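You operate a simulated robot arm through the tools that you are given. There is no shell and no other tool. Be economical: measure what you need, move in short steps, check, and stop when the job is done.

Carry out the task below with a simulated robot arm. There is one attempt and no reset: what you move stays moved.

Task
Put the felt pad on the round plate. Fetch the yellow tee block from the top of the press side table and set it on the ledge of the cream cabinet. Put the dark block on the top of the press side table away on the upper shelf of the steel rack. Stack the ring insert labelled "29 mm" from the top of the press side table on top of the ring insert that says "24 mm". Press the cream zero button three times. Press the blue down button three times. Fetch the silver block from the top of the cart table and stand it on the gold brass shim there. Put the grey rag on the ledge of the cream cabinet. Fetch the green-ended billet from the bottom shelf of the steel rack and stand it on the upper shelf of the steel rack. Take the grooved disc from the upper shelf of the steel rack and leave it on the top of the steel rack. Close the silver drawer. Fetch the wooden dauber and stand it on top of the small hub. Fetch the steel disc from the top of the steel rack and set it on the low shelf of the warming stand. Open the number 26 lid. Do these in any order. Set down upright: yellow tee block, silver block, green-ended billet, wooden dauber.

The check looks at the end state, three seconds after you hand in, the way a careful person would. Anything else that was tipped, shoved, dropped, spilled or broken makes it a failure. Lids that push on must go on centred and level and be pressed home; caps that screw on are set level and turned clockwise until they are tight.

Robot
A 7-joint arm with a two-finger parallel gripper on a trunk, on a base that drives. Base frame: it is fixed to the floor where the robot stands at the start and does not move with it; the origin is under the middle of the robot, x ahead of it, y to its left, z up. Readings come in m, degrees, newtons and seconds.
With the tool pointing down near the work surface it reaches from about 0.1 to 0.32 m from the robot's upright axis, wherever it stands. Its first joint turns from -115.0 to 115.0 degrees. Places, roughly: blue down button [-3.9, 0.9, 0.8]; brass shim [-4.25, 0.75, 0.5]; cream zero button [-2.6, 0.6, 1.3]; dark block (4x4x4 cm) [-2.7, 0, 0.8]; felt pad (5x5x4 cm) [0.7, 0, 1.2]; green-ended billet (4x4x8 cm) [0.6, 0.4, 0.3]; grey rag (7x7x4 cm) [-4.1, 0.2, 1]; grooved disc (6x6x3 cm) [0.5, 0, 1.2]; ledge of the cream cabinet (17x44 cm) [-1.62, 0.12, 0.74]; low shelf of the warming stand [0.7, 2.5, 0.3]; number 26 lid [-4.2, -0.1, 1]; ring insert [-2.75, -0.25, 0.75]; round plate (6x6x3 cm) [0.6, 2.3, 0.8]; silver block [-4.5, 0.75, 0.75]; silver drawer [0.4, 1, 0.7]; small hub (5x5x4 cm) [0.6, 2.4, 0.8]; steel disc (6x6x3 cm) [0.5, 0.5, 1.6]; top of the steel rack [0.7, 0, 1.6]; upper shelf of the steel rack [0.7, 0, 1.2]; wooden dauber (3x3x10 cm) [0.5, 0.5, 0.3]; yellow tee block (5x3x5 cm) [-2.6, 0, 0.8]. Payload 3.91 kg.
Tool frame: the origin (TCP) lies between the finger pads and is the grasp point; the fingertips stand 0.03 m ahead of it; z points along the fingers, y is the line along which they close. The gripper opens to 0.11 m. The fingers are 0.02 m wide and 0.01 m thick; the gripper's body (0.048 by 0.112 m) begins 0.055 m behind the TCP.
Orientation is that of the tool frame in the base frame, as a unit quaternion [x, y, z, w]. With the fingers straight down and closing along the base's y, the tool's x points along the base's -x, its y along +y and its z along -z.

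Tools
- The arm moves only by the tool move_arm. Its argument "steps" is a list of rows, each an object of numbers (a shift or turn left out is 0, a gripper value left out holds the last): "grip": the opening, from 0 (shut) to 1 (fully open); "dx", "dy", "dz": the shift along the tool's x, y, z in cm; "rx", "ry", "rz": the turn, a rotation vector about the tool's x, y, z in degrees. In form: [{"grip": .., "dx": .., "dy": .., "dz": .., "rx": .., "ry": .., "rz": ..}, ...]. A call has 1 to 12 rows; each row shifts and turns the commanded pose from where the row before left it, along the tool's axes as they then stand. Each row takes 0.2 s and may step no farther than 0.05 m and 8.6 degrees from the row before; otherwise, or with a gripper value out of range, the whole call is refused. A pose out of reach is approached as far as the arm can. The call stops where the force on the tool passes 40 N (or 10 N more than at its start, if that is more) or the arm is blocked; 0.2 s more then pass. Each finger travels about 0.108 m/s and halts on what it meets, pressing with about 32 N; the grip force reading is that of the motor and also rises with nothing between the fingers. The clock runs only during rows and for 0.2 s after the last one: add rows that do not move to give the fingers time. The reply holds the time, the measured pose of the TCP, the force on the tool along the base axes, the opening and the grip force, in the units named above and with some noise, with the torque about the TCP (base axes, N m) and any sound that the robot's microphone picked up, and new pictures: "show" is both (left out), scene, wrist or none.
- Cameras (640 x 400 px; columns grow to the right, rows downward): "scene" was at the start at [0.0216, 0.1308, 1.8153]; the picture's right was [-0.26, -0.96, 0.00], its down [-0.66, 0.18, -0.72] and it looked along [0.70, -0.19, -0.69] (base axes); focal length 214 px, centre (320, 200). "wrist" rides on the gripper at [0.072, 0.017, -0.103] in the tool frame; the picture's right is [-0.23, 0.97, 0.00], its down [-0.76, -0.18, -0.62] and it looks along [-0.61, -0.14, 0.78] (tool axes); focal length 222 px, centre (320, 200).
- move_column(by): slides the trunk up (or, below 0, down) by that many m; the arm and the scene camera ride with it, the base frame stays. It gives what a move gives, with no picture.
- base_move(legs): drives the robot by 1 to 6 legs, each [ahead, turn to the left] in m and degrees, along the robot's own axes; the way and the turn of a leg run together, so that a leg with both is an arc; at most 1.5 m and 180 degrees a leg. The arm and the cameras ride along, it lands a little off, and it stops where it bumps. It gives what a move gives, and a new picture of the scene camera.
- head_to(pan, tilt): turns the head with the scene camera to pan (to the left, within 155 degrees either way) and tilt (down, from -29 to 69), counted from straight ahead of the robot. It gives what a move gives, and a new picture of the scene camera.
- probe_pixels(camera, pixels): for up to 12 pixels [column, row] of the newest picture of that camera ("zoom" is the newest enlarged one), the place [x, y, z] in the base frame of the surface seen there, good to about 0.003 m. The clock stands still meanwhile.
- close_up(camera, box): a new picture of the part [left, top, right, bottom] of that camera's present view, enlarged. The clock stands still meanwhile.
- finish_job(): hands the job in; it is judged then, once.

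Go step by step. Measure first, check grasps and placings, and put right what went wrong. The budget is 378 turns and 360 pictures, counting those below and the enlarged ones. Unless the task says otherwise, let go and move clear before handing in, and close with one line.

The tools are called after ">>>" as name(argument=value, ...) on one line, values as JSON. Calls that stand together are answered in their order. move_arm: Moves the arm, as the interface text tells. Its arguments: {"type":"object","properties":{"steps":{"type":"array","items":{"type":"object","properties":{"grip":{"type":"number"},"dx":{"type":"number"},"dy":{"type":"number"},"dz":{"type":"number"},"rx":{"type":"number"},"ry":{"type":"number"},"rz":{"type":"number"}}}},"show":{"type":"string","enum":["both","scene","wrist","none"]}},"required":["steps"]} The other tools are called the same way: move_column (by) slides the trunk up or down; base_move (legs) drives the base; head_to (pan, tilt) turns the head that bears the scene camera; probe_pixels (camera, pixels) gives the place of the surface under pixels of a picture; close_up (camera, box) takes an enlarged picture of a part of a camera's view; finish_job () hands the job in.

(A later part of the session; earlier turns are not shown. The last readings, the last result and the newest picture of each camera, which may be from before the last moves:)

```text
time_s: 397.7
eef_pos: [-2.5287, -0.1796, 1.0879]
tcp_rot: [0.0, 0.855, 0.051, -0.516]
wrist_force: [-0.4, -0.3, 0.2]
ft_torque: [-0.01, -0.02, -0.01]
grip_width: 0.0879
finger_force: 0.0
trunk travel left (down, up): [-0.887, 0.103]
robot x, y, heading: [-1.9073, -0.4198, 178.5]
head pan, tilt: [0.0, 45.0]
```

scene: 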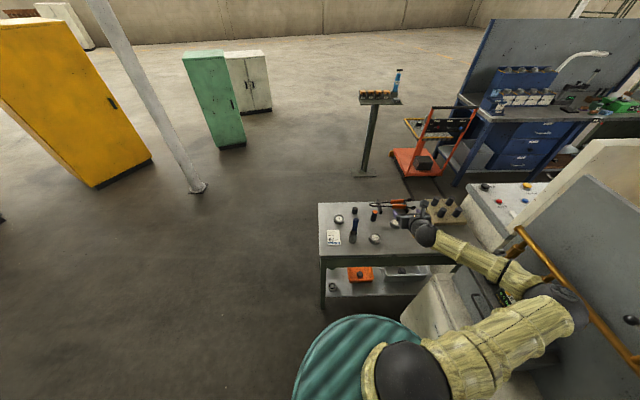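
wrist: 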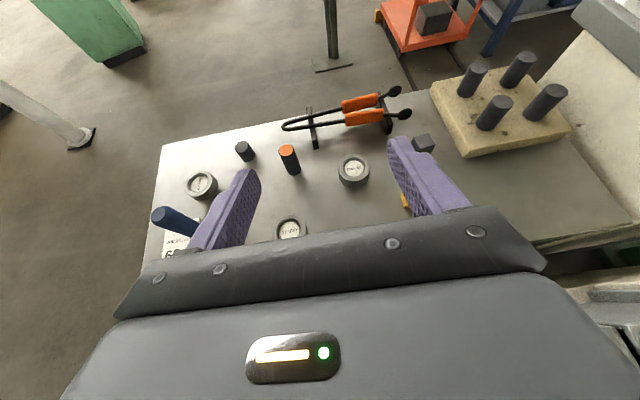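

>>> probe_pixels(camera="scene", pixels=[[572, 285], [560, 300], [550, 330], [597, 315]])

>>> close_up(camera="scene", box=[440, 220, 640, 400])

```text
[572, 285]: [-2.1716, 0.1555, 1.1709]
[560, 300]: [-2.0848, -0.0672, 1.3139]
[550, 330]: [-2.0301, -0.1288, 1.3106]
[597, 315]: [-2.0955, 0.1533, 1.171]
```

```text
2.22 times, centred on (540, 310) of scene
```

zoom: 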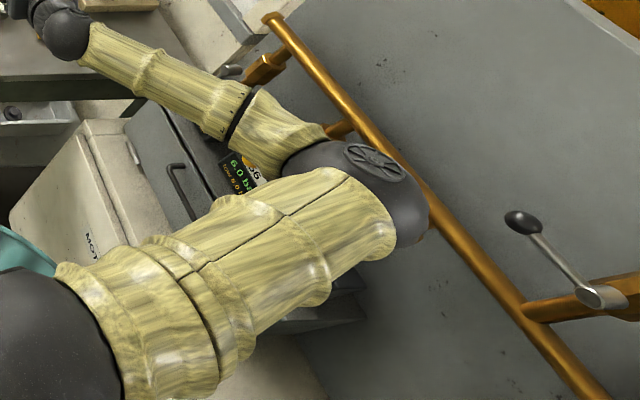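

Elbow is close to the pipe (y 0.155). Back the base 8 cm and continue stretching down-left to draw it away.

>>> move_arm(steps=[{"dx": -4.3, "dz": 2.5}, {"dx": -4.3, "dz": 2.5}], show="none")

>>> base_move(legs=[[-0.06, 0]])

>>> probe_pixels(camera="scene", pixels=[[540, 300], [520, 310]])

```text
time_s: 398.3
eef_pos: [-2.5311, -0.1702, 0.9891]
tcp_rot: [0.0, 0.855, 0.051, -0.517]
wrist_force: [0.2, 0.1, 0.4]
ft_torque: [-0.01, 0.0, 0.0]
grip_width: 0.088
finger_force: 0.1
trunk travel left (down, up): [-0.887, 0.103]
robot x, y, heading: [-1.9053, -0.4147, 178.4]
head pan, tilt: [0.0, 45.0]
```

```text
time_s: 399.3
eef_pos: [-2.4685, -0.1718, 0.9902]
tcp_rot: [0.001, 0.854, 0.051, -0.517]
wrist_force: [0.2, 0.3, 1.0]
ft_torque: [0.01, -0.04, 0.01]
grip_width: 0.088
finger_force: 0.1
trunk travel left (down, up): [-0.887, 0.103]
robot x, y, heading: [-1.8451, -0.4188, 178.7]
head pan, tilt: [0.0, 45.0]
```

scene: 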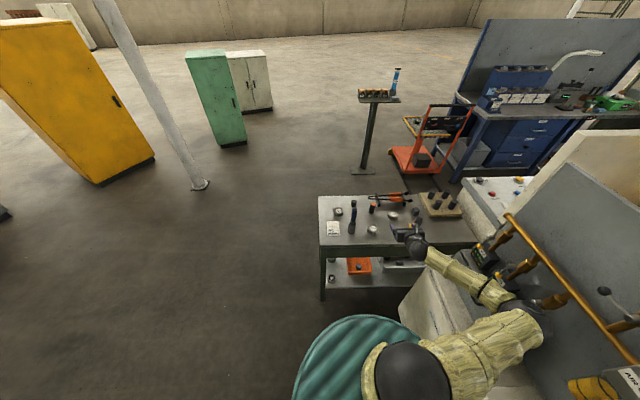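

```text
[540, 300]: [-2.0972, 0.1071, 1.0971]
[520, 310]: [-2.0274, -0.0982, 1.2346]
```

Elbow now clear. Move right to line up with the tee and look with the wrist camera.

>>> move_arm(steps=[{"dy": 5}, {"dy": 5}, {"dy": 4.5, "dx": -1.5}], show="both")

```text
time_s: 400.1
eef_pos: [-2.4524, -0.0248, 0.9898]
tcp_rot: [0.001, 0.855, 0.05, -0.516]
wrist_force: [-0.5, 0.0, 0.9]
ft_torque: [-0.01, 0.0, 0.03]
grip_width: 0.0883
finger_force: 0.1
trunk travel left (down, up): [-0.887, 0.103]
robot x, y, heading: [-1.8433, -0.4216, 178.7]
head pan, tilt: [0.0, 45.0]
```

scene: 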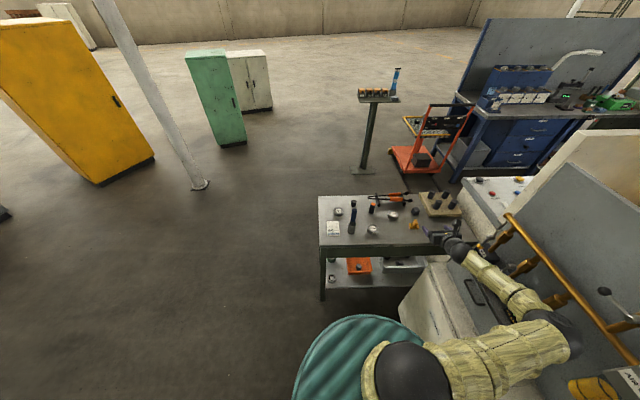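
wrist: 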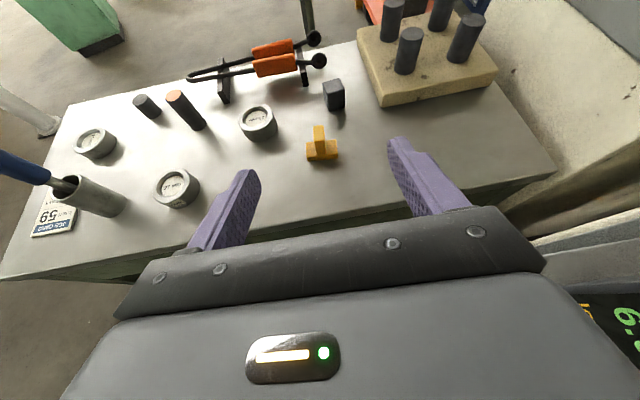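

The tee (322,143), dark block (333,95) and three rings are in view. Zoom.

>>> close_up(camera="wrist", box=[270, 70, 390, 170])

>>> probe_pixels(camera="zoom", pixels=[[280, 250], [270, 230], [280, 310], [200, 320], [345, 330], [275, 345], [333, 60], [300, 70], [360, 50], [335, 110], [335, 145]])

>>> close_up(camera="wrist", box=[60, 90, 300, 215])

```text
4.00 times, centred on (330, 120) of wrist
```

zoom: 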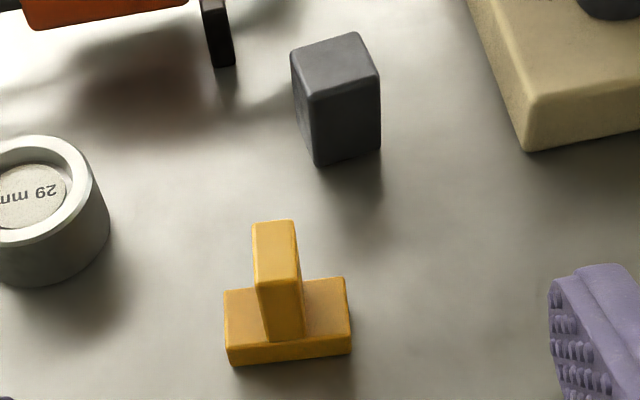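

```text
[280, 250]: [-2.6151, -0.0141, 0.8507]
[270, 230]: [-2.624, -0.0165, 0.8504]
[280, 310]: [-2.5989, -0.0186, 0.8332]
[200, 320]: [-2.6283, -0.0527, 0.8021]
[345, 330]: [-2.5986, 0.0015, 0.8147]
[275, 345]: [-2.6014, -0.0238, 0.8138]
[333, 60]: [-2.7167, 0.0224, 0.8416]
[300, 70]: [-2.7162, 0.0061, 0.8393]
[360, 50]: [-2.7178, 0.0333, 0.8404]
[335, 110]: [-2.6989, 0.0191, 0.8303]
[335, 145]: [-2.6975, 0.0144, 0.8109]
```

```text
2.67 times, centred on (180, 152) of wrist
```

zoom: 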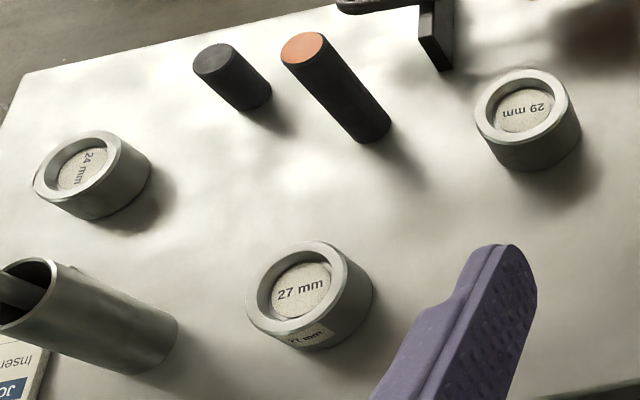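

Tee centre ≈(-2.614,-0.018), stem top 0.85. Level the roll and approach the stem.

>>> move_arm(steps=[{"rz": 5.5, "grip": 0.55}, {"dx": -2.9, "dy": -0.4}, {"dx": -2.9, "dy": -0.45}, {"dz": 4}, {"dz": 4}, {"dz": 4}, {"dz": 4}], show="wrist")

```text
time_s: 401.9
eef_pos: [-2.4998, 0.1064, 0.9053]
tcp_rot: [0.102, 0.837, 0.082, -0.531]
wrist_force: [-0.3, -0.2, 0.2]
ft_torque: [0.0, 0.0, 0.01]
grip_width: 0.0609
finger_force: 0.1
trunk travel left (down, up): [-0.887, 0.103]
robot x, y, heading: [-1.8469, -0.4191, 178.3]
head pan, tilt: [0.0, 45.0]
stopped in row 7: the arm was blocked; the commanded pose is now the measured one
```

wrist: 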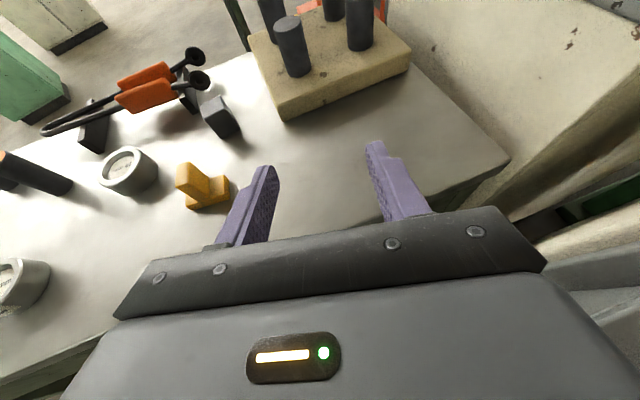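

The arm got blocked and slid sideways to y=0.106. Look at what the elbow/forearm touches.

>>> close_up(camera="scene", box=[340, 200, 640, 400])

```text
2.00 times, centred on (490, 300) of scene
```

zoom: 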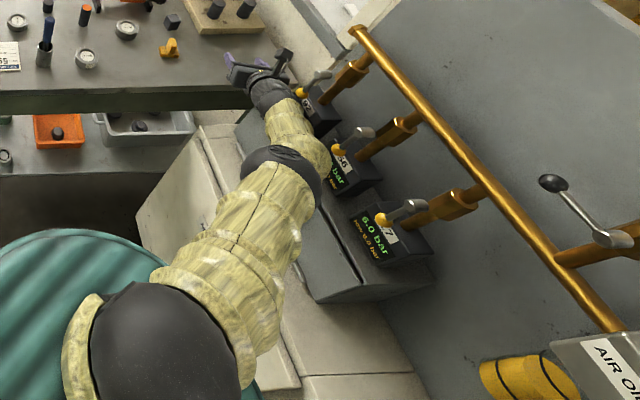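

>>> move_arm(steps=[{"dx": 4}, {"dx": 4}, {"dy": -4}, {"dy": -4}, {"dy": -4}], show="scene")

>>> probe_pixels(camera="scene", pixels=[[365, 173], [318, 197], [415, 172], [395, 155], [465, 182], [320, 297], [440, 175], [430, 160], [452, 180], [373, 97]])

```text
time_s: 403.1
eef_pos: [-2.5648, 0.0003, 0.9749]
tcp_rot: [0.105, 0.837, 0.086, -0.53]
wrist_force: [0.0, 0.1, -0.3]
ft_torque: [0.02, -0.02, 0.0]
grip_width: 0.0605
finger_force: 0.1
trunk travel left (down, up): [-0.887, 0.103]
robot x, y, heading: [-1.8455, -0.4234, 178.6]
head pan, tilt: [0.0, 45.0]
```

scene: 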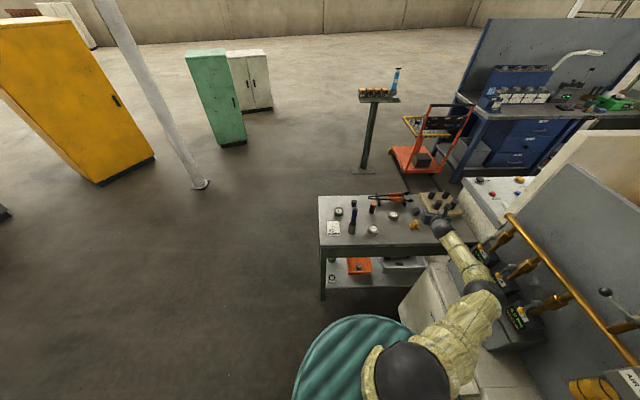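

```text
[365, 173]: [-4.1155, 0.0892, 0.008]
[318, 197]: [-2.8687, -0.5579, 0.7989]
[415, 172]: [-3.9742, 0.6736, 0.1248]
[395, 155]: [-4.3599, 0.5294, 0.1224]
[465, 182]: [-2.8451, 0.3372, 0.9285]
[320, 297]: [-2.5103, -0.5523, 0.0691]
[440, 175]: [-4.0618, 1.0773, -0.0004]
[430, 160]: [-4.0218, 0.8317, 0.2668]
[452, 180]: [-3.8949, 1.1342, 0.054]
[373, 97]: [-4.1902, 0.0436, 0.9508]
```

The stand post is at (-4.1,0.1) and the cart at x<-3.97, so the west side of the table is open. I'll retreat and approach the table from the west, where the elbow side is free. First raise and swing left.

>>> move_arm(steps=[{"dx": 4.3, "dz": -2.3}, {"dx": 4.3, "dz": -2.3}, {"dx": 4.3, "dz": -2.3}, {"dx": 4.3, "dz": -2.3}, {"dx": 4.3, "dz": -2.3}], show="scene")

```text
time_s: 404.3
eef_pos: [-2.5509, -0.0121, 1.2208]
tcp_rot: [0.105, 0.838, 0.085, -0.529]
wrist_force: [0.2, -0.8, 0.5]
ft_torque: [0.03, 0.01, 0.02]
grip_width: 0.0607
finger_force: 0.2
trunk travel left (down, up): [-0.887, 0.103]
robot x, y, heading: [-1.8438, -0.4157, 178.7]
head pan, tilt: [0.0, 45.0]
```

scene: 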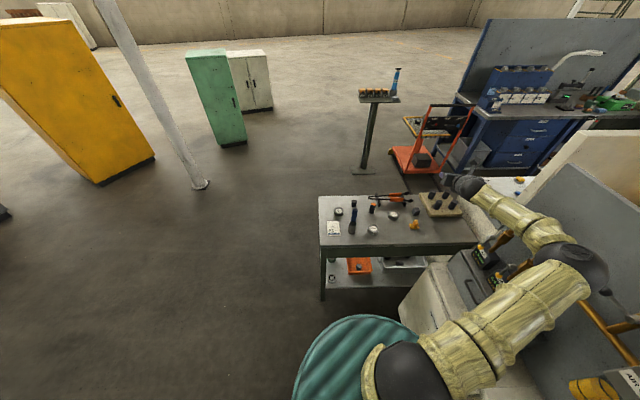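

Turn the base left 60°, swinging the arm away from the panel over the table at z≥1.2.

>>> base_move(legs=[[0, 60]])

```text
time_s: 407.8
eef_pos: [-2.61, -0.7343, 1.2188]
tcp_rot: [-0.272, 0.799, -0.152, -0.513]
wrist_force: [0.1, -1.0, 0.1]
ft_torque: [0.05, 0.04, -0.08]
grip_width: 0.0606
finger_force: 0.0
trunk travel left (down, up): [-0.887, 0.103]
robot x, y, heading: [-1.8455, -0.4226, -139.2]
head pan, tilt: [0.0, 45.0]
stopped in leg 1: the robot was blocked; the commanded pose is now the measured one
```

scene: 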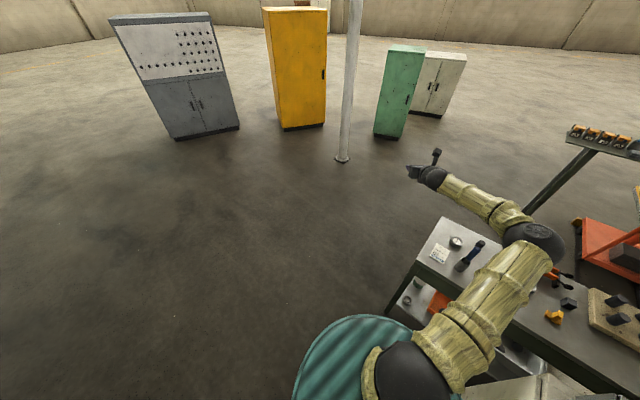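

Blocked by the cabinet behind. Drive ahead a little, turn more left, and go around the table's south side to its west side.

>>> base_move(legs=[[0.2, 0], [0, 30], [0.45, 0], [0, -71]])

```text
time_s: 418.8
eef_pos: [-2.924, -0.7224, 1.2201]
tcp_rot: [0.025, 0.844, 0.034, -0.535]
wrist_force: [0.2, -0.4, 0.3]
ft_torque: [-0.01, -0.01, 0.0]
grip_width: 0.0606
finger_force: 0.1
trunk travel left (down, up): [-0.887, 0.103]
robot x, y, heading: [-2.1544, -0.9885, -179.8]
head pan, tilt: [0.0, 45.0]
```

scene: 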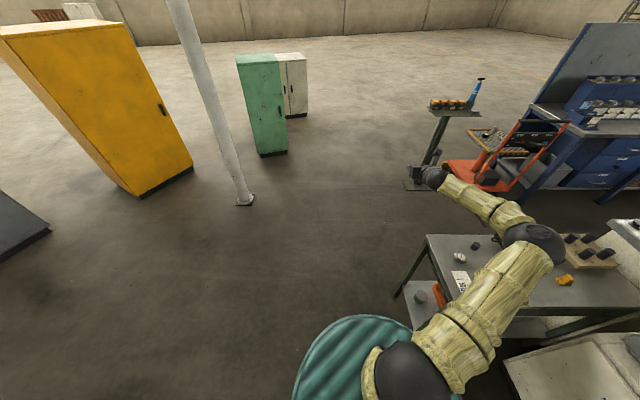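

>>> base_move(legs=[[1.25, 0], [0, -90], [0.68, 0]])

>>> head_to(pan=0, tilt=25)

```text
time_s: 435.9
eef_pos: [-3.1026, 0.4669, 1.2203]
tcp_rot: [0.626, 0.566, 0.41, -0.346]
wrist_force: [0.2, 0.4, 0.7]
ft_torque: [0.01, -0.02, 0.0]
grip_width: 0.0603
finger_force: 0.0
trunk travel left (down, up): [-0.887, 0.103]
robot x, y, heading: [-3.399, -0.2949, 88.0]
head pan, tilt: [0.0, 45.0]
```

scene: 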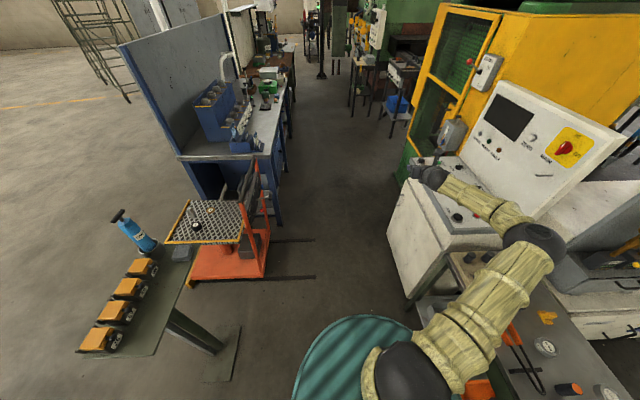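

```text
time_s: 436.7
eef_pos: [-3.1026, 0.4664, 1.2203]
tcp_rot: [0.626, 0.566, 0.411, -0.345]
wrist_force: [0.3, -0.5, -0.6]
ft_torque: [-0.04, 0.0, 0.02]
grip_width: 0.0603
finger_force: 0.1
trunk travel left (down, up): [-0.887, 0.103]
robot x, y, heading: [-3.4061, -0.2923, 87.8]
head pan, tilt: [0.0, 25.0]
```

scene: 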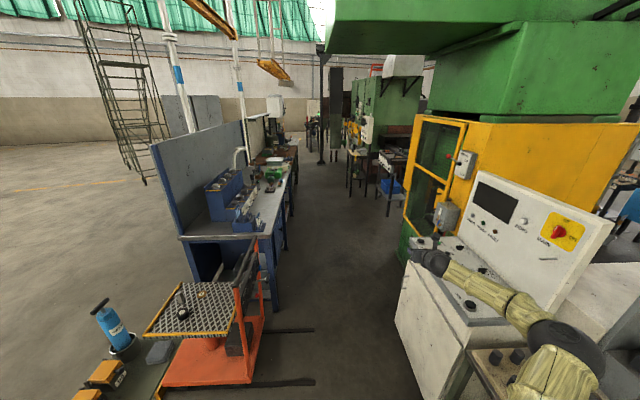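

Very informative: stand with numbered boxes and grey rag, cart with checker plate, and the console. Zoom on each.

>>> close_up(camera="scene", box=[400, 160, 620, 330])

>>> close_up(camera="scene", box=[60, 220, 320, 400])

```text
2.35 times, centred on (510, 245) of scene
```

zoom: 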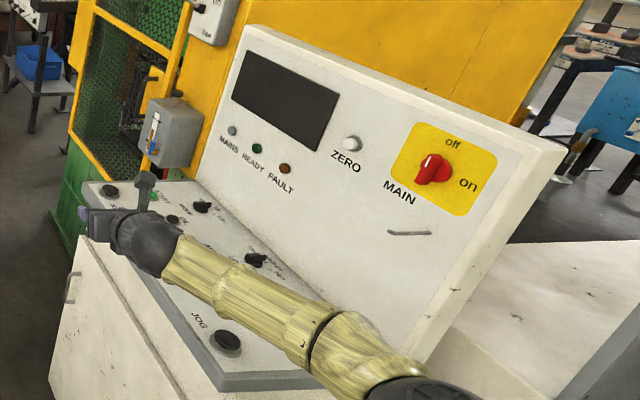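

```text
2.22 times, centred on (190, 310) of scene
```

zoom: 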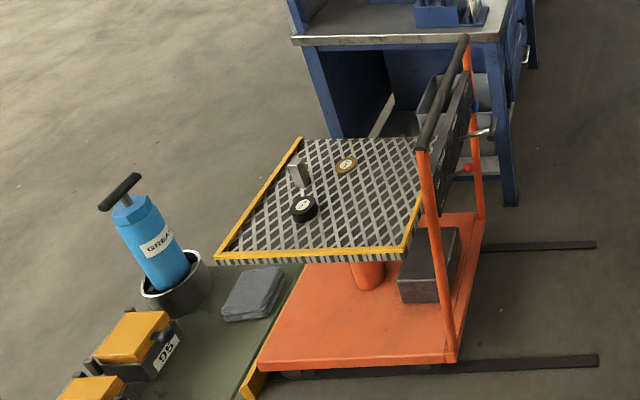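

>>> probe_pixels(camera="scene", pixels=[[110, 370], [160, 350], [117, 335], [180, 330], [170, 365], [197, 310], [208, 300], [183, 305], [262, 280], [247, 295], [524, 222], [460, 270]])

>>> head_to(pan=45, tilt=45)

```text
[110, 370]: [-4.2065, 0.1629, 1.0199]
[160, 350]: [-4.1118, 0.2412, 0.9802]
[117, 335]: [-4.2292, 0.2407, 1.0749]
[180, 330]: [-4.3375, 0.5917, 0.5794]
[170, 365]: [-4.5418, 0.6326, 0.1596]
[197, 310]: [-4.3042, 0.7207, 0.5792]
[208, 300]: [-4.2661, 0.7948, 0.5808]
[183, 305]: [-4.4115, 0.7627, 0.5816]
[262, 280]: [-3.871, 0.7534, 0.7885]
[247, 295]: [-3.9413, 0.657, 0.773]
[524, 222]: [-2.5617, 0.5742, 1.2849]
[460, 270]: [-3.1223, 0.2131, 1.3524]
```

```text
time_s: 437.8
eef_pos: [-3.1033, 0.4661, 1.2213]
tcp_rot: [0.627, 0.565, 0.411, -0.345]
wrist_force: [-0.5, -0.4, -0.5]
ft_torque: [0.02, 0.04, -0.01]
grip_width: 0.0607
finger_force: 0.1
trunk travel left (down, up): [-0.887, 0.103]
robot x, y, heading: [-3.4029, -0.2896, 87.6]
head pan, tilt: [45.0, 45.0]
```

scene: 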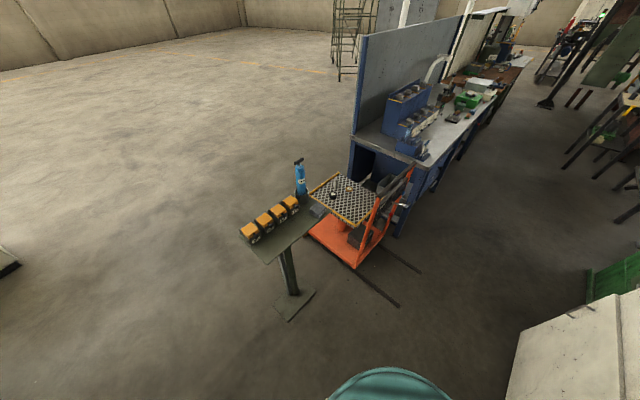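

Turn right to face the table from the west.

>>> base_move(legs=[[0, -87.7]])

>>> head_to(pan=15, tilt=45)

```text
time_s: 443.6
eef_pos: [-2.6294, -0.555, 1.2205]
tcp_rot: [0.844, -0.024, 0.535, 0.034]
wrist_force: [0.1, -0.2, -0.3]
ft_torque: [0.0, 0.02, -0.01]
grip_width: 0.0604
finger_force: 0.0
trunk travel left (down, up): [-0.887, 0.103]
robot x, y, heading: [-3.4012, -0.2921, 0.6]
head pan, tilt: [45.0, 45.0]
```

scene: 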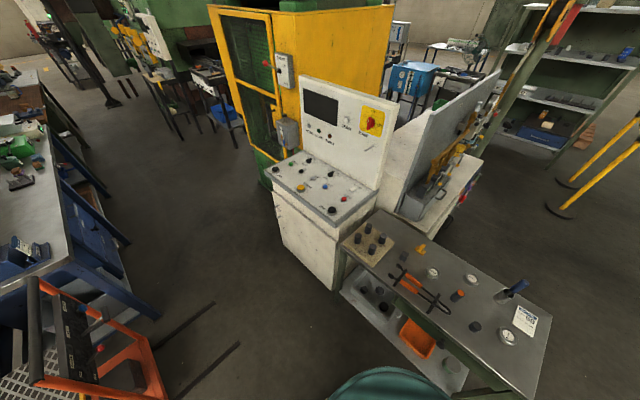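

```text
time_s: 444.6
eef_pos: [-2.629, -0.5549, 1.2201]
tcp_rot: [0.844, -0.023, 0.535, 0.033]
wrist_force: [0.7, -0.3, -0.1]
ft_torque: [0.0, 0.02, 0.03]
grip_width: 0.0606
finger_force: 0.0
trunk travel left (down, up): [-0.887, 0.103]
robot x, y, heading: [-3.4017, -0.2938, 0.6]
head pan, tilt: [15.0, 45.0]
```

scene: 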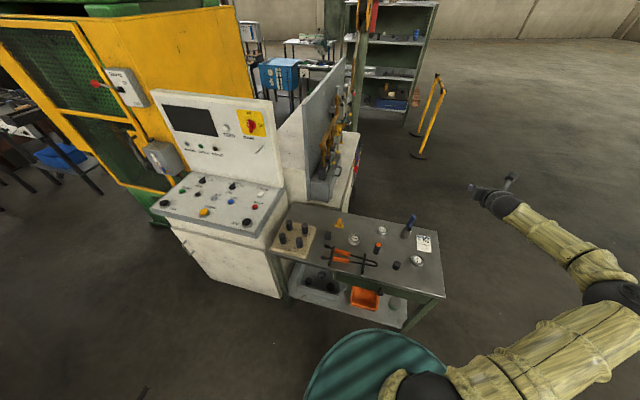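

>>> close_up(camera="scene", box=[280, 200, 460, 310])

>>> probe_pixels(camera="zoom", pixels=[[258, 128], [477, 215], [355, 110], [160, 128], [205, 82], [445, 70], [345, 168], [210, 188], [300, 245], [410, 235], [120, 190], [570, 340]])

```text
3.56 times, centred on (370, 255) of scene
```

zoom: 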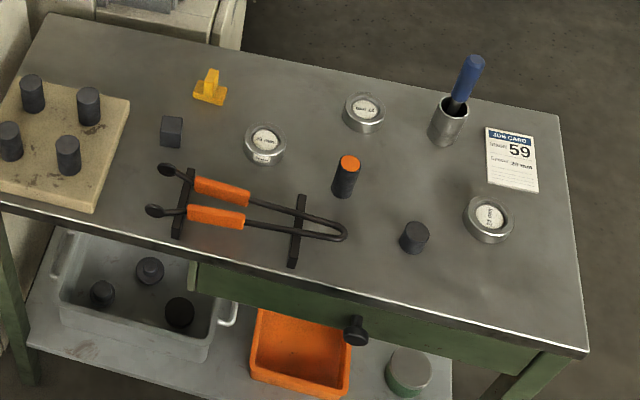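

```text
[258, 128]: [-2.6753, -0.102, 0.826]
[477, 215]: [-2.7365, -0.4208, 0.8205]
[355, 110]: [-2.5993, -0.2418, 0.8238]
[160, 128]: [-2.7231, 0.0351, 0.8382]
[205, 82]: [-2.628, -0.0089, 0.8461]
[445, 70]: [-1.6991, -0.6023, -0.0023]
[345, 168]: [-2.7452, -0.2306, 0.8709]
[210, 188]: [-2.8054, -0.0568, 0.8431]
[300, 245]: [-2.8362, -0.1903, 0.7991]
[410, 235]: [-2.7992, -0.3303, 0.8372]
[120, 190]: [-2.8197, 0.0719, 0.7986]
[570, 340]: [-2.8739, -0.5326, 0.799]
```

Measured: 29 mm ring ≈(-2.69,-0.115), 24 mm ≈(-2.735,-0.425). Bring the arm back over the table, pitch 50° down and lower the trunk.

>>> move_arm(steps=[{"dz": -4, "dx": -1.9}, {"dz": -4, "dx": -1.9}, {"dz": -4, "dx": -1.9}, {"dy": -5}, {"dy": -5}, {"dy": -5}, {"dy": -5}, {"dy": -5}, {"dy": -5}, {"dy": -5}, {"dy": -5}, {"dy": -4}], show="none")

>>> move_arm(steps=[{"ry": -8.3, "grip": 0.8}, {"ry": -8.3}, {"ry": -8.3}], show="none")

>>> move_column(by=-0.2)

>>> move_arm(steps=[{"grip": 0.8}], show="both")

```text
time_s: 447.1
eef_pos: [-2.7295, -0.1049, 1.2043]
tcp_rot: [0.844, -0.023, 0.535, 0.034]
wrist_force: [-0.5, 0.2, 1.0]
ft_torque: [0.04, 0.04, -0.04]
grip_width: 0.0606
finger_force: 0.2
trunk travel left (down, up): [-0.887, 0.103]
robot x, y, heading: [-3.3997, -0.2896, 0.5]
head pan, tilt: [15.0, 45.0]
```

```text
time_s: 447.9
eef_pos: [-2.7295, -0.1052, 1.2049]
tcp_rot: [0.94, -0.029, 0.339, 0.027]
wrist_force: [0.1, 0.5, 0.1]
ft_torque: [-0.03, -0.02, 0.02]
grip_width: 0.0881
finger_force: 0.1
trunk travel left (down, up): [-0.887, 0.103]
robot x, y, heading: [-3.3987, -0.2936, 0.4]
head pan, tilt: [15.0, 45.0]
```

```text
time_s: 450.1
eef_pos: [-2.7293, -0.1065, 1.006]
tcp_rot: [0.939, -0.031, 0.341, 0.028]
wrist_force: [-0.1, 0.0, -0.4]
ft_torque: [0.01, -0.01, 0.04]
grip_width: 0.0879
finger_force: 0.0
trunk travel left (down, up): [-0.687, 0.303]
robot x, y, heading: [-3.3962, -0.2888, 1.0]
head pan, tilt: [15.0, 45.0]
```

```text
time_s: 450.5
eef_pos: [-2.7287, -0.1067, 1.0063]
tcp_rot: [0.939, -0.03, 0.34, 0.028]
wrist_force: [-0.8, 0.3, 1.1]
ft_torque: [-0.02, 0.02, 0.03]
grip_width: 0.0879
finger_force: 0.1
trunk travel left (down, up): [-0.687, 0.303]
robot x, y, heading: [-3.4021, -0.2922, 0.5]
head pan, tilt: [15.0, 45.0]
```

scene: 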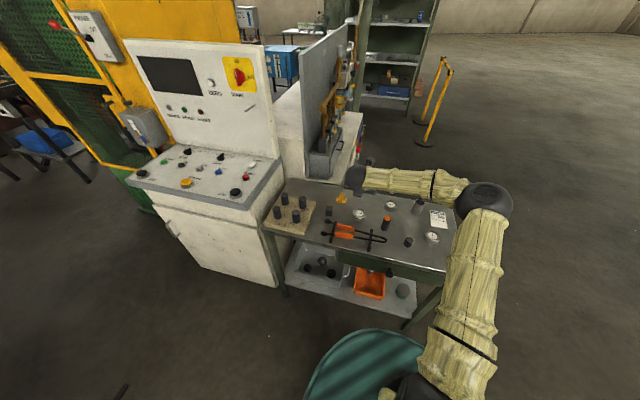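
wrist: 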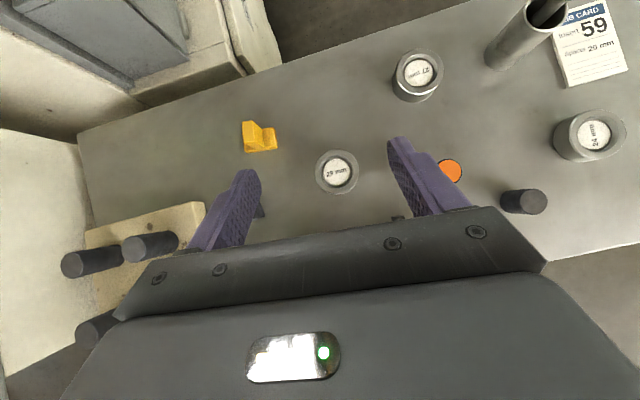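

The 29 mm ring is at wrist (337,172). Measure it and the 24 mm ring.

>>> close_up(camera="wrist", box=[300, 140, 380, 200])

>>> probe_pixels(camera="wrist", pixels=[[337, 172], [319, 172], [355, 169], [336, 155], [338, 187], [594, 136], [571, 138], [617, 133], [592, 120], [597, 150], [380, 200], [340, 215]])

```text
6.67 times, centred on (340, 170) of wrist
```

zoom: 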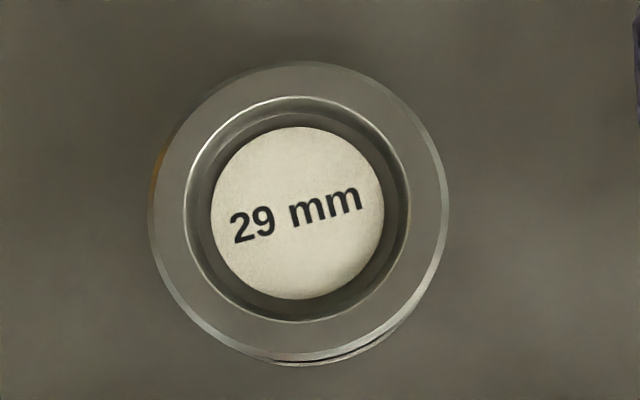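

```text
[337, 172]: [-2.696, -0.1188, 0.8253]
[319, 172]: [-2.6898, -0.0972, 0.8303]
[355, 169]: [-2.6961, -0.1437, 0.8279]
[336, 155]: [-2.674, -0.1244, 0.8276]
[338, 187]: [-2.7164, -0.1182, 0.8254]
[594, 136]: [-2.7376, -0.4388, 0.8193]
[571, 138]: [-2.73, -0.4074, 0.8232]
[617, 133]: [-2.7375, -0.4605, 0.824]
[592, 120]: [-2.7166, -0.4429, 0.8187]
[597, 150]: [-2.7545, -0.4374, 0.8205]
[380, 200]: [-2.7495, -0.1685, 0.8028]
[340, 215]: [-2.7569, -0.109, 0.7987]
```

Approach and grip the 29 mm ring.

>>> move_arm(steps=[{"dx": -4.5, "dy": 0.46, "grip": 0.75}, {"dx": -4.45}, {"dz": 4}, {"dz": 4}, {"dz": 4}, {"dz": 3}, {"grip": 0.3}, {"grip": 0.3}, {"grip": 0.3}, {"grip": 0.3}], show="wrist")

```text
time_s: 452.7
eef_pos: [-2.7028, -0.1184, 0.8323]
tcp_rot: [0.939, -0.03, 0.341, 0.028]
wrist_force: [0.4, 2.5, 0.2]
ft_torque: [0.18, 0.0, 0.02]
grip_width: 0.0613
finger_force: 32.1
trunk travel left (down, up): [-0.687, 0.303]
robot x, y, heading: [-3.4015, -0.2936, 0.6]
head pan, tilt: [15.0, 45.0]
```

wrist: 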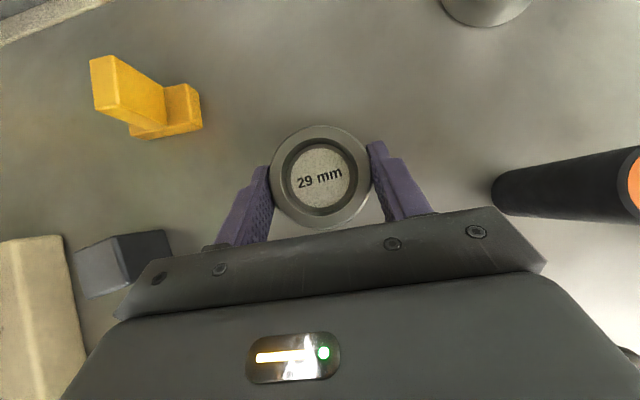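

Held (6.1 cm). Lift 12 cm and look at the target ring.

>>> move_arm(steps=[{"dx": 2.56, "dz": -3.06}, {"dx": 2.56, "dz": -3.06}, {"dx": 2.56, "dz": -3.06}, {"dy": 5}, {"dy": 5}, {"dy": 5}, {"dy": 5}, {"dy": 5}], show="wrist")

```text
time_s: 454.5
eef_pos: [-2.7187, -0.3643, 0.9632]
tcp_rot: [0.94, -0.031, 0.34, 0.028]
wrist_force: [-0.3, 0.3, -5.8]
ft_torque: [0.02, 0.03, -0.01]
grip_width: 0.0613
finger_force: 32.1
trunk travel left (down, up): [-0.687, 0.303]
robot x, y, heading: [-3.4042, -0.2896, 0.3]
head pan, tilt: [15.0, 45.0]
```

wrist: 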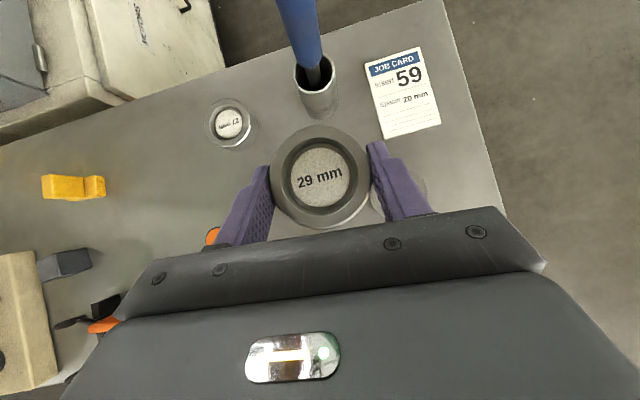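

>>> head_to(pan=0, tilt=45)

>>> close_up(camera="scene", box=[280, 160, 400, 235])

```text
time_s: 455.3
eef_pos: [-2.717, -0.3615, 0.9616]
tcp_rot: [0.939, -0.03, 0.34, 0.028]
wrist_force: [-1.5, 0.0, -4.0]
ft_torque: [0.02, 0.02, -0.01]
grip_width: 0.0613
finger_force: 31.6
trunk travel left (down, up): [-0.687, 0.303]
robot x, y, heading: [-3.4026, -0.2985, 0.4]
head pan, tilt: [0.0, 45.0]
```

scene: 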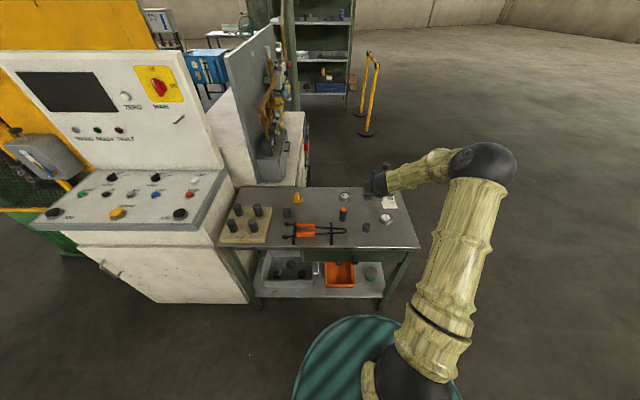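

```text
5.33 times, centred on (340, 198) of scene
```

zoom: 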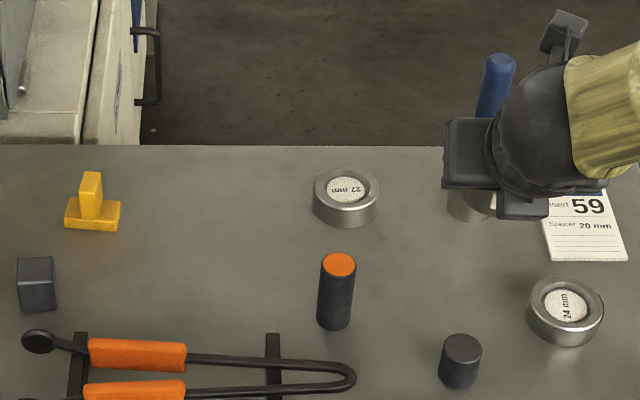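

>>> probe_pixels(camera="zoom", pixels=[[566, 303], [532, 300], [600, 302], [566, 280], [566, 325], [540, 320], [595, 320], [566, 345], [497, 75]])

```text
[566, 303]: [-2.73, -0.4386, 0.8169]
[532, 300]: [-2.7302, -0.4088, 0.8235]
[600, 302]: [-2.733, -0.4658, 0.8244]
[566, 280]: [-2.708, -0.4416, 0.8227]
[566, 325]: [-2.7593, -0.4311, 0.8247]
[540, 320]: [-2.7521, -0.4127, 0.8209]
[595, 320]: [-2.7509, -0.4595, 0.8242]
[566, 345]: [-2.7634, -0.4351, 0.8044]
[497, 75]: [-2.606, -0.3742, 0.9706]
```

>>> probe_pixels(camera="wrist", pixels=[[320, 180], [320, 130], [322, 222], [275, 185], [368, 172]])

```text
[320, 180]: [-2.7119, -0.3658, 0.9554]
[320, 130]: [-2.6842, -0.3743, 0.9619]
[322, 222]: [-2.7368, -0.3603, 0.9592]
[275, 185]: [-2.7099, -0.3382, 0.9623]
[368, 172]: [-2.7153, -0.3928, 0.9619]
```

Shift so the held ring's centre (-2.7105,-0.3655) comes over (-2.7345,-0.436), then lower most of the way.

>>> move_arm(steps=[{"dy": 3.6, "dz": -0.51, "dx": -0.79}, {"dy": 3.6, "dz": -0.51, "dx": -0.79}, {"dx": -2.0, "dz": 2.4}, {"dx": -2.0, "dz": 2.4}, {"dx": -1.3, "dz": 1.55}], show="wrist")

>>> close_up(camera="scene", box=[330, 170, 420, 235])

```text
time_s: 456.5
eef_pos: [-2.7432, -0.4374, 0.8763]
tcp_rot: [0.939, -0.029, 0.341, 0.028]
wrist_force: [-0.3, -0.1, -4.7]
ft_torque: [0.0, 0.03, -0.01]
grip_width: 0.0612
finger_force: 32.3
trunk travel left (down, up): [-0.687, 0.303]
robot x, y, heading: [-3.3987, -0.293, 0.6]
head pan, tilt: [0.0, 45.0]
```

wrist: 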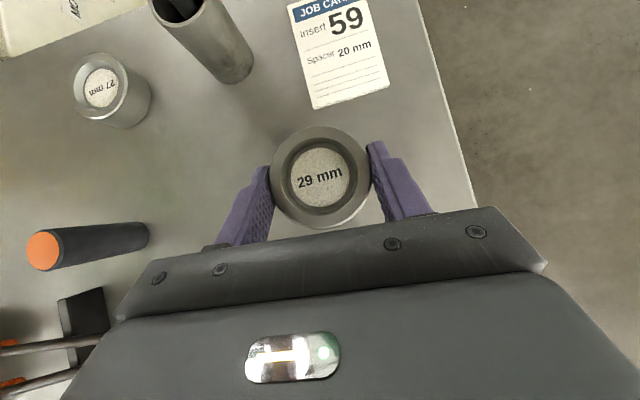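

```text
6.15 times, centred on (375, 202) of scene
```

zoom: 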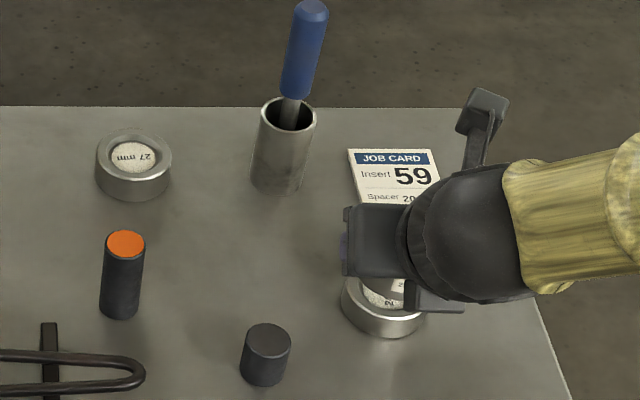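

>>> probe_pixels(camera="wrist", pixels=[[320, 130], [322, 222], [275, 185], [368, 172]])

>>> probe_pixels(camera="zoom", pixels=[[345, 300], [422, 318], [385, 325], [350, 315], [410, 326]])

```text
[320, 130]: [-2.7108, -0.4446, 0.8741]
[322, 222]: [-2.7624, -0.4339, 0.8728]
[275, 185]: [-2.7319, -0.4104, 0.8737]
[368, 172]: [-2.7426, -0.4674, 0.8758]
```

```text
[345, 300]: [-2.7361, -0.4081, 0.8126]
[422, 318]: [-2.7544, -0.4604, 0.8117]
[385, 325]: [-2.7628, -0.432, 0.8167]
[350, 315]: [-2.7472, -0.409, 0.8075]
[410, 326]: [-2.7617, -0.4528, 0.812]
```

Offset is about 2.5 mm; correct and lower to contact.

>>> move_arm(steps=[{"dy": -0.22, "dz": 0.15, "dx": 0.18}, {"dx": -0.8, "dz": 0.95}, {"dx": -0.26, "dz": 0.3}, {"dx": -0.1, "dz": 0.12}], show="none")

```text
time_s: 457.5
eef_pos: [-2.741, -0.4351, 0.8594]
tcp_rot: [0.939, -0.03, 0.34, 0.028]
wrist_force: [-0.6, -0.2, -6.0]
ft_torque: [0.02, 0.05, 0.0]
grip_width: 0.0612
finger_force: 32.2
trunk travel left (down, up): [-0.687, 0.303]
robot x, y, heading: [-3.3981, -0.292, 0.6]
head pan, tilt: [0.0, 45.0]
```

>>> move_arm(steps=[{"dx": -0.1, "dz": 0.12}, {"dx": -0.07, "dz": 0.08}], show="none")

```text
time_s: 458.1
eef_pos: [-2.7433, -0.4376, 0.857]
tcp_rot: [0.939, -0.03, 0.34, 0.028]
wrist_force: [0.3, -0.7, -6.0]
ft_torque: [0.0, 0.06, -0.01]
grip_width: 0.0612
finger_force: 31.9
trunk travel left (down, up): [-0.687, 0.303]
robot x, y, heading: [-3.4021, -0.2925, 0.6]
head pan, tilt: [0.0, 45.0]
```

>>> move_arm(steps=[{"dx": -0.07, "dz": 0.08}, {"dx": -0.07, "dz": 0.08}], show="none")

```text
time_s: 458.7
eef_pos: [-2.742, -0.4363, 0.8569]
tcp_rot: [0.939, -0.03, 0.342, 0.028]
wrist_force: [1.1, -1.1, -2.7]
ft_torque: [0.1, 0.01, -0.03]
grip_width: 0.0614
finger_force: 32.2
trunk travel left (down, up): [-0.687, 0.303]
robot x, y, heading: [-3.401, -0.2934, 0.3]
head pan, tilt: [0.0, 45.0]
```

Touching. One more millimetre, release, and lift back.

>>> move_arm(steps=[{"dx": -0.05, "dz": 0.05}, {"grip": 0.65}, {"grip": 0.75}, {"grip": 0.75}, {"dz": -4}, {"dz": -4}, {"dz": -3}], show="wrist")

>>> close_up(camera="wrist", box=[240, 80, 400, 190])

```text
time_s: 460.3
eef_pos: [-2.8135, -0.4279, 0.9385]
tcp_rot: [0.94, -0.03, 0.34, 0.028]
wrist_force: [0.4, -0.1, 0.1]
ft_torque: [0.0, -0.01, -0.05]
grip_width: 0.0825
finger_force: 0.2
trunk travel left (down, up): [-0.687, 0.303]
robot x, y, heading: [-3.4031, -0.295, 0.4]
head pan, tilt: [0.0, 45.0]
```

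wrist: 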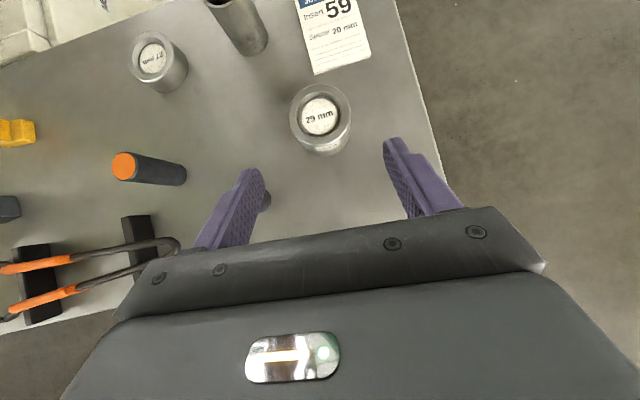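

```text
3.64 times, centred on (320, 135) of wrist
```

zoom: 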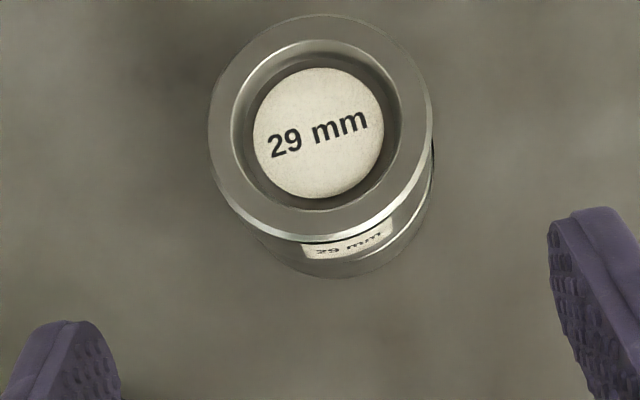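

The 29 mm ring is neatly stacked on the 24 mm ring. Next the zero button: raise the trunk and drive to in front of the console.

>>> move_column(by=0.28)

>>> base_move(legs=[[0, 80], [0.62, 0], [0, -80]])

>>> head_to(pan=15, tilt=35)

```text
time_s: 463.1
eef_pos: [-2.8132, -0.428, 1.2194]
tcp_rot: [0.939, -0.031, 0.341, 0.029]
wrist_force: [0.1, -0.2, -0.1]
ft_torque: [-0.01, 0.0, 0.05]
grip_width: 0.0825
finger_force: 0.1
trunk travel left (down, up): [-0.967, 0.023]
robot x, y, heading: [-3.4003, -0.2914, 0.6]
head pan, tilt: [0.0, 45.0]
```

```text
time_s: 477.0
eef_pos: [-2.7108, 0.1662, 1.2182]
tcp_rot: [0.939, -0.039, 0.34, 0.031]
wrist_force: [0.4, 0.7, -0.5]
ft_torque: [0.02, 0.02, -0.02]
grip_width: 0.0822
finger_force: 0.1
trunk travel left (down, up): [-0.967, 0.023]
robot x, y, heading: [-3.2971, 0.3107, -0.3]
head pan, tilt: [0.0, 45.0]
```

scene: 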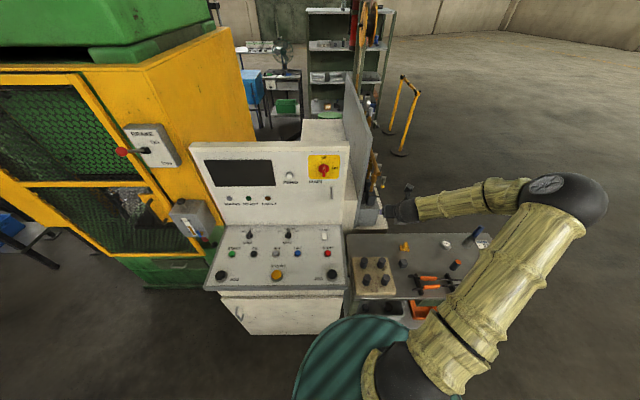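

```text
time_s: 477.8
eef_pos: [-2.711, 0.1662, 1.2192]
tcp_rot: [0.939, -0.038, 0.34, 0.031]
wrist_force: [-0.4, -0.2, -0.1]
ft_torque: [0.05, -0.02, 0.0]
grip_width: 0.0828
finger_force: 0.0
trunk travel left (down, up): [-0.967, 0.023]
robot x, y, heading: [-3.2941, 0.3123, -0.4]
head pan, tilt: [15.0, 35.0]
```

scene: 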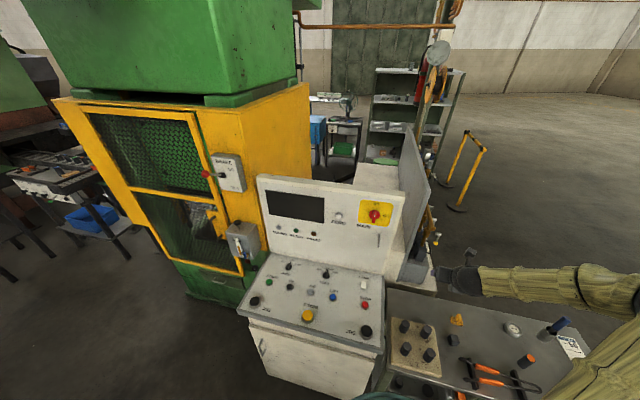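

>>> close_up(camera="scene", box=[255, 170, 405, 345])

>>> close_up(camera="scene", box=[310, 195, 400, 250])

>>> probe_pixels(camera="scene", pixels=[[338, 216], [350, 205], [350, 240], [330, 240], [320, 225], [395, 200], [265, 180], [385, 245]])

```text
2.29 times, centred on (330, 258) of scene
```

zoom: 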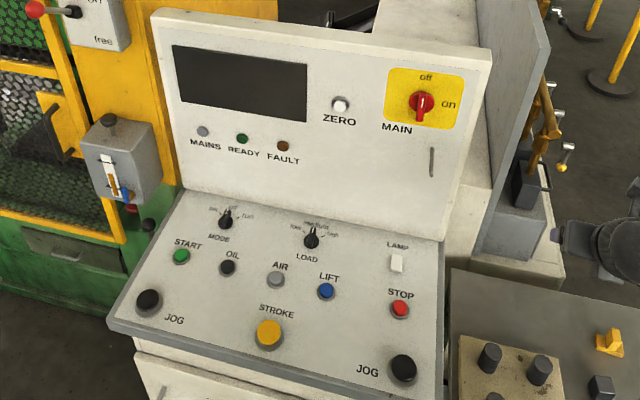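

```text
7.11 times, centred on (355, 222) of scene
```

zoom: 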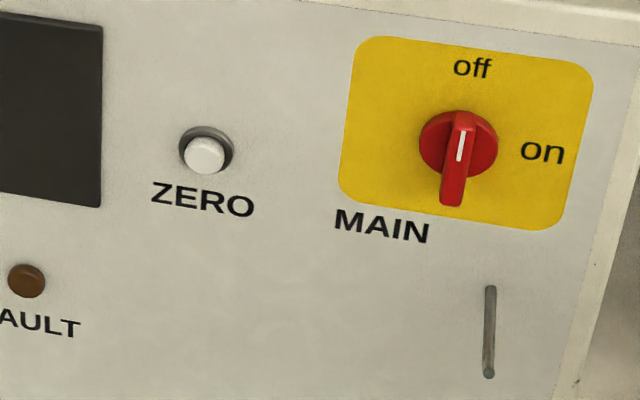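

```text
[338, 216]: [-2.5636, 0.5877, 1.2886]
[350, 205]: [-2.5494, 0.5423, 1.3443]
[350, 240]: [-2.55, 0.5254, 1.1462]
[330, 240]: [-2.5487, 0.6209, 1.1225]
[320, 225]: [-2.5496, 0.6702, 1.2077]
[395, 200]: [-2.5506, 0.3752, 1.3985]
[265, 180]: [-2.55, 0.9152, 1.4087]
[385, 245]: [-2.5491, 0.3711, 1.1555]
```

>>> probe_pixels(camera="zoom", pixels=[[204, 152], [190, 155], [222, 158], [206, 168], [206, 140], [206, 128]])

>>> move_arm(steps=[{"dz": -3, "grip": 0}, {"dz": -3}, {"ry": 8.3}, {"ry": 8.3}, {"ry": 8.3}, {"ry": 8.3}, {"ry": 8.3}, {"ry": 8.3}, {"dy": -5}, {"dy": -5}, {"dy": -5}, {"dy": -5}], show="scene")

```text
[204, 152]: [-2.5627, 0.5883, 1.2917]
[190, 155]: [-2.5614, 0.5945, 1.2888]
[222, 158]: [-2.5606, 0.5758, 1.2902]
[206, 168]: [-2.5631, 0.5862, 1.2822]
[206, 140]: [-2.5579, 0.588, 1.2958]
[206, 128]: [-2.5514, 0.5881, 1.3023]
```

```text
time_s: 480.4
eef_pos: [-2.7301, 0.3729, 1.2603]
tcp_rot: [0.708, -0.023, 0.704, 0.044]
wrist_force: [-0.2, 0.6, 0.0]
ft_torque: [0.02, -0.01, -0.02]
grip_width: 0.0
finger_force: 31.8
trunk travel left (down, up): [-0.967, 0.023]
robot x, y, heading: [-3.2938, 0.309, -0.5]
head pan, tilt: [15.0, 35.0]
```

scene: 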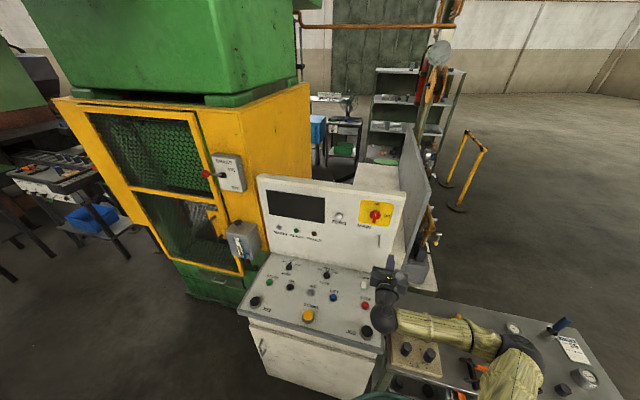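

Button centre (y 0.587, z 1.289), face x -2.5635. Align in front of it.

>>> move_arm(steps=[{"rx": 5.4}, {"dy": -5}, {"dy": -5}, {"dy": -5}, {"dy": -5}, {"dy": -1.4, "dx": 2.9}], show="wrist")

```text
time_s: 481.8
eef_pos: [-2.7301, 0.5851, 1.2821]
tcp_rot: [0.71, 0.011, 0.704, 0.011]
wrist_force: [-0.7, -0.6, 0.5]
ft_torque: [0.0, 0.01, -0.01]
grip_width: 0.0
finger_force: 31.9
trunk travel left (down, up): [-0.967, 0.023]
robot x, y, heading: [-3.295, 0.3117, -0.6]
head pan, tilt: [15.0, 35.0]
```

wrist: 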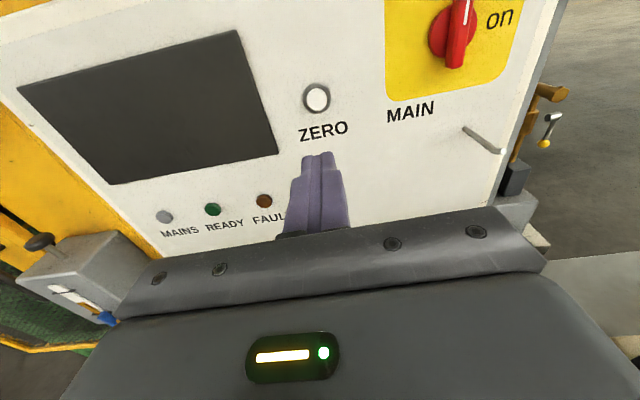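

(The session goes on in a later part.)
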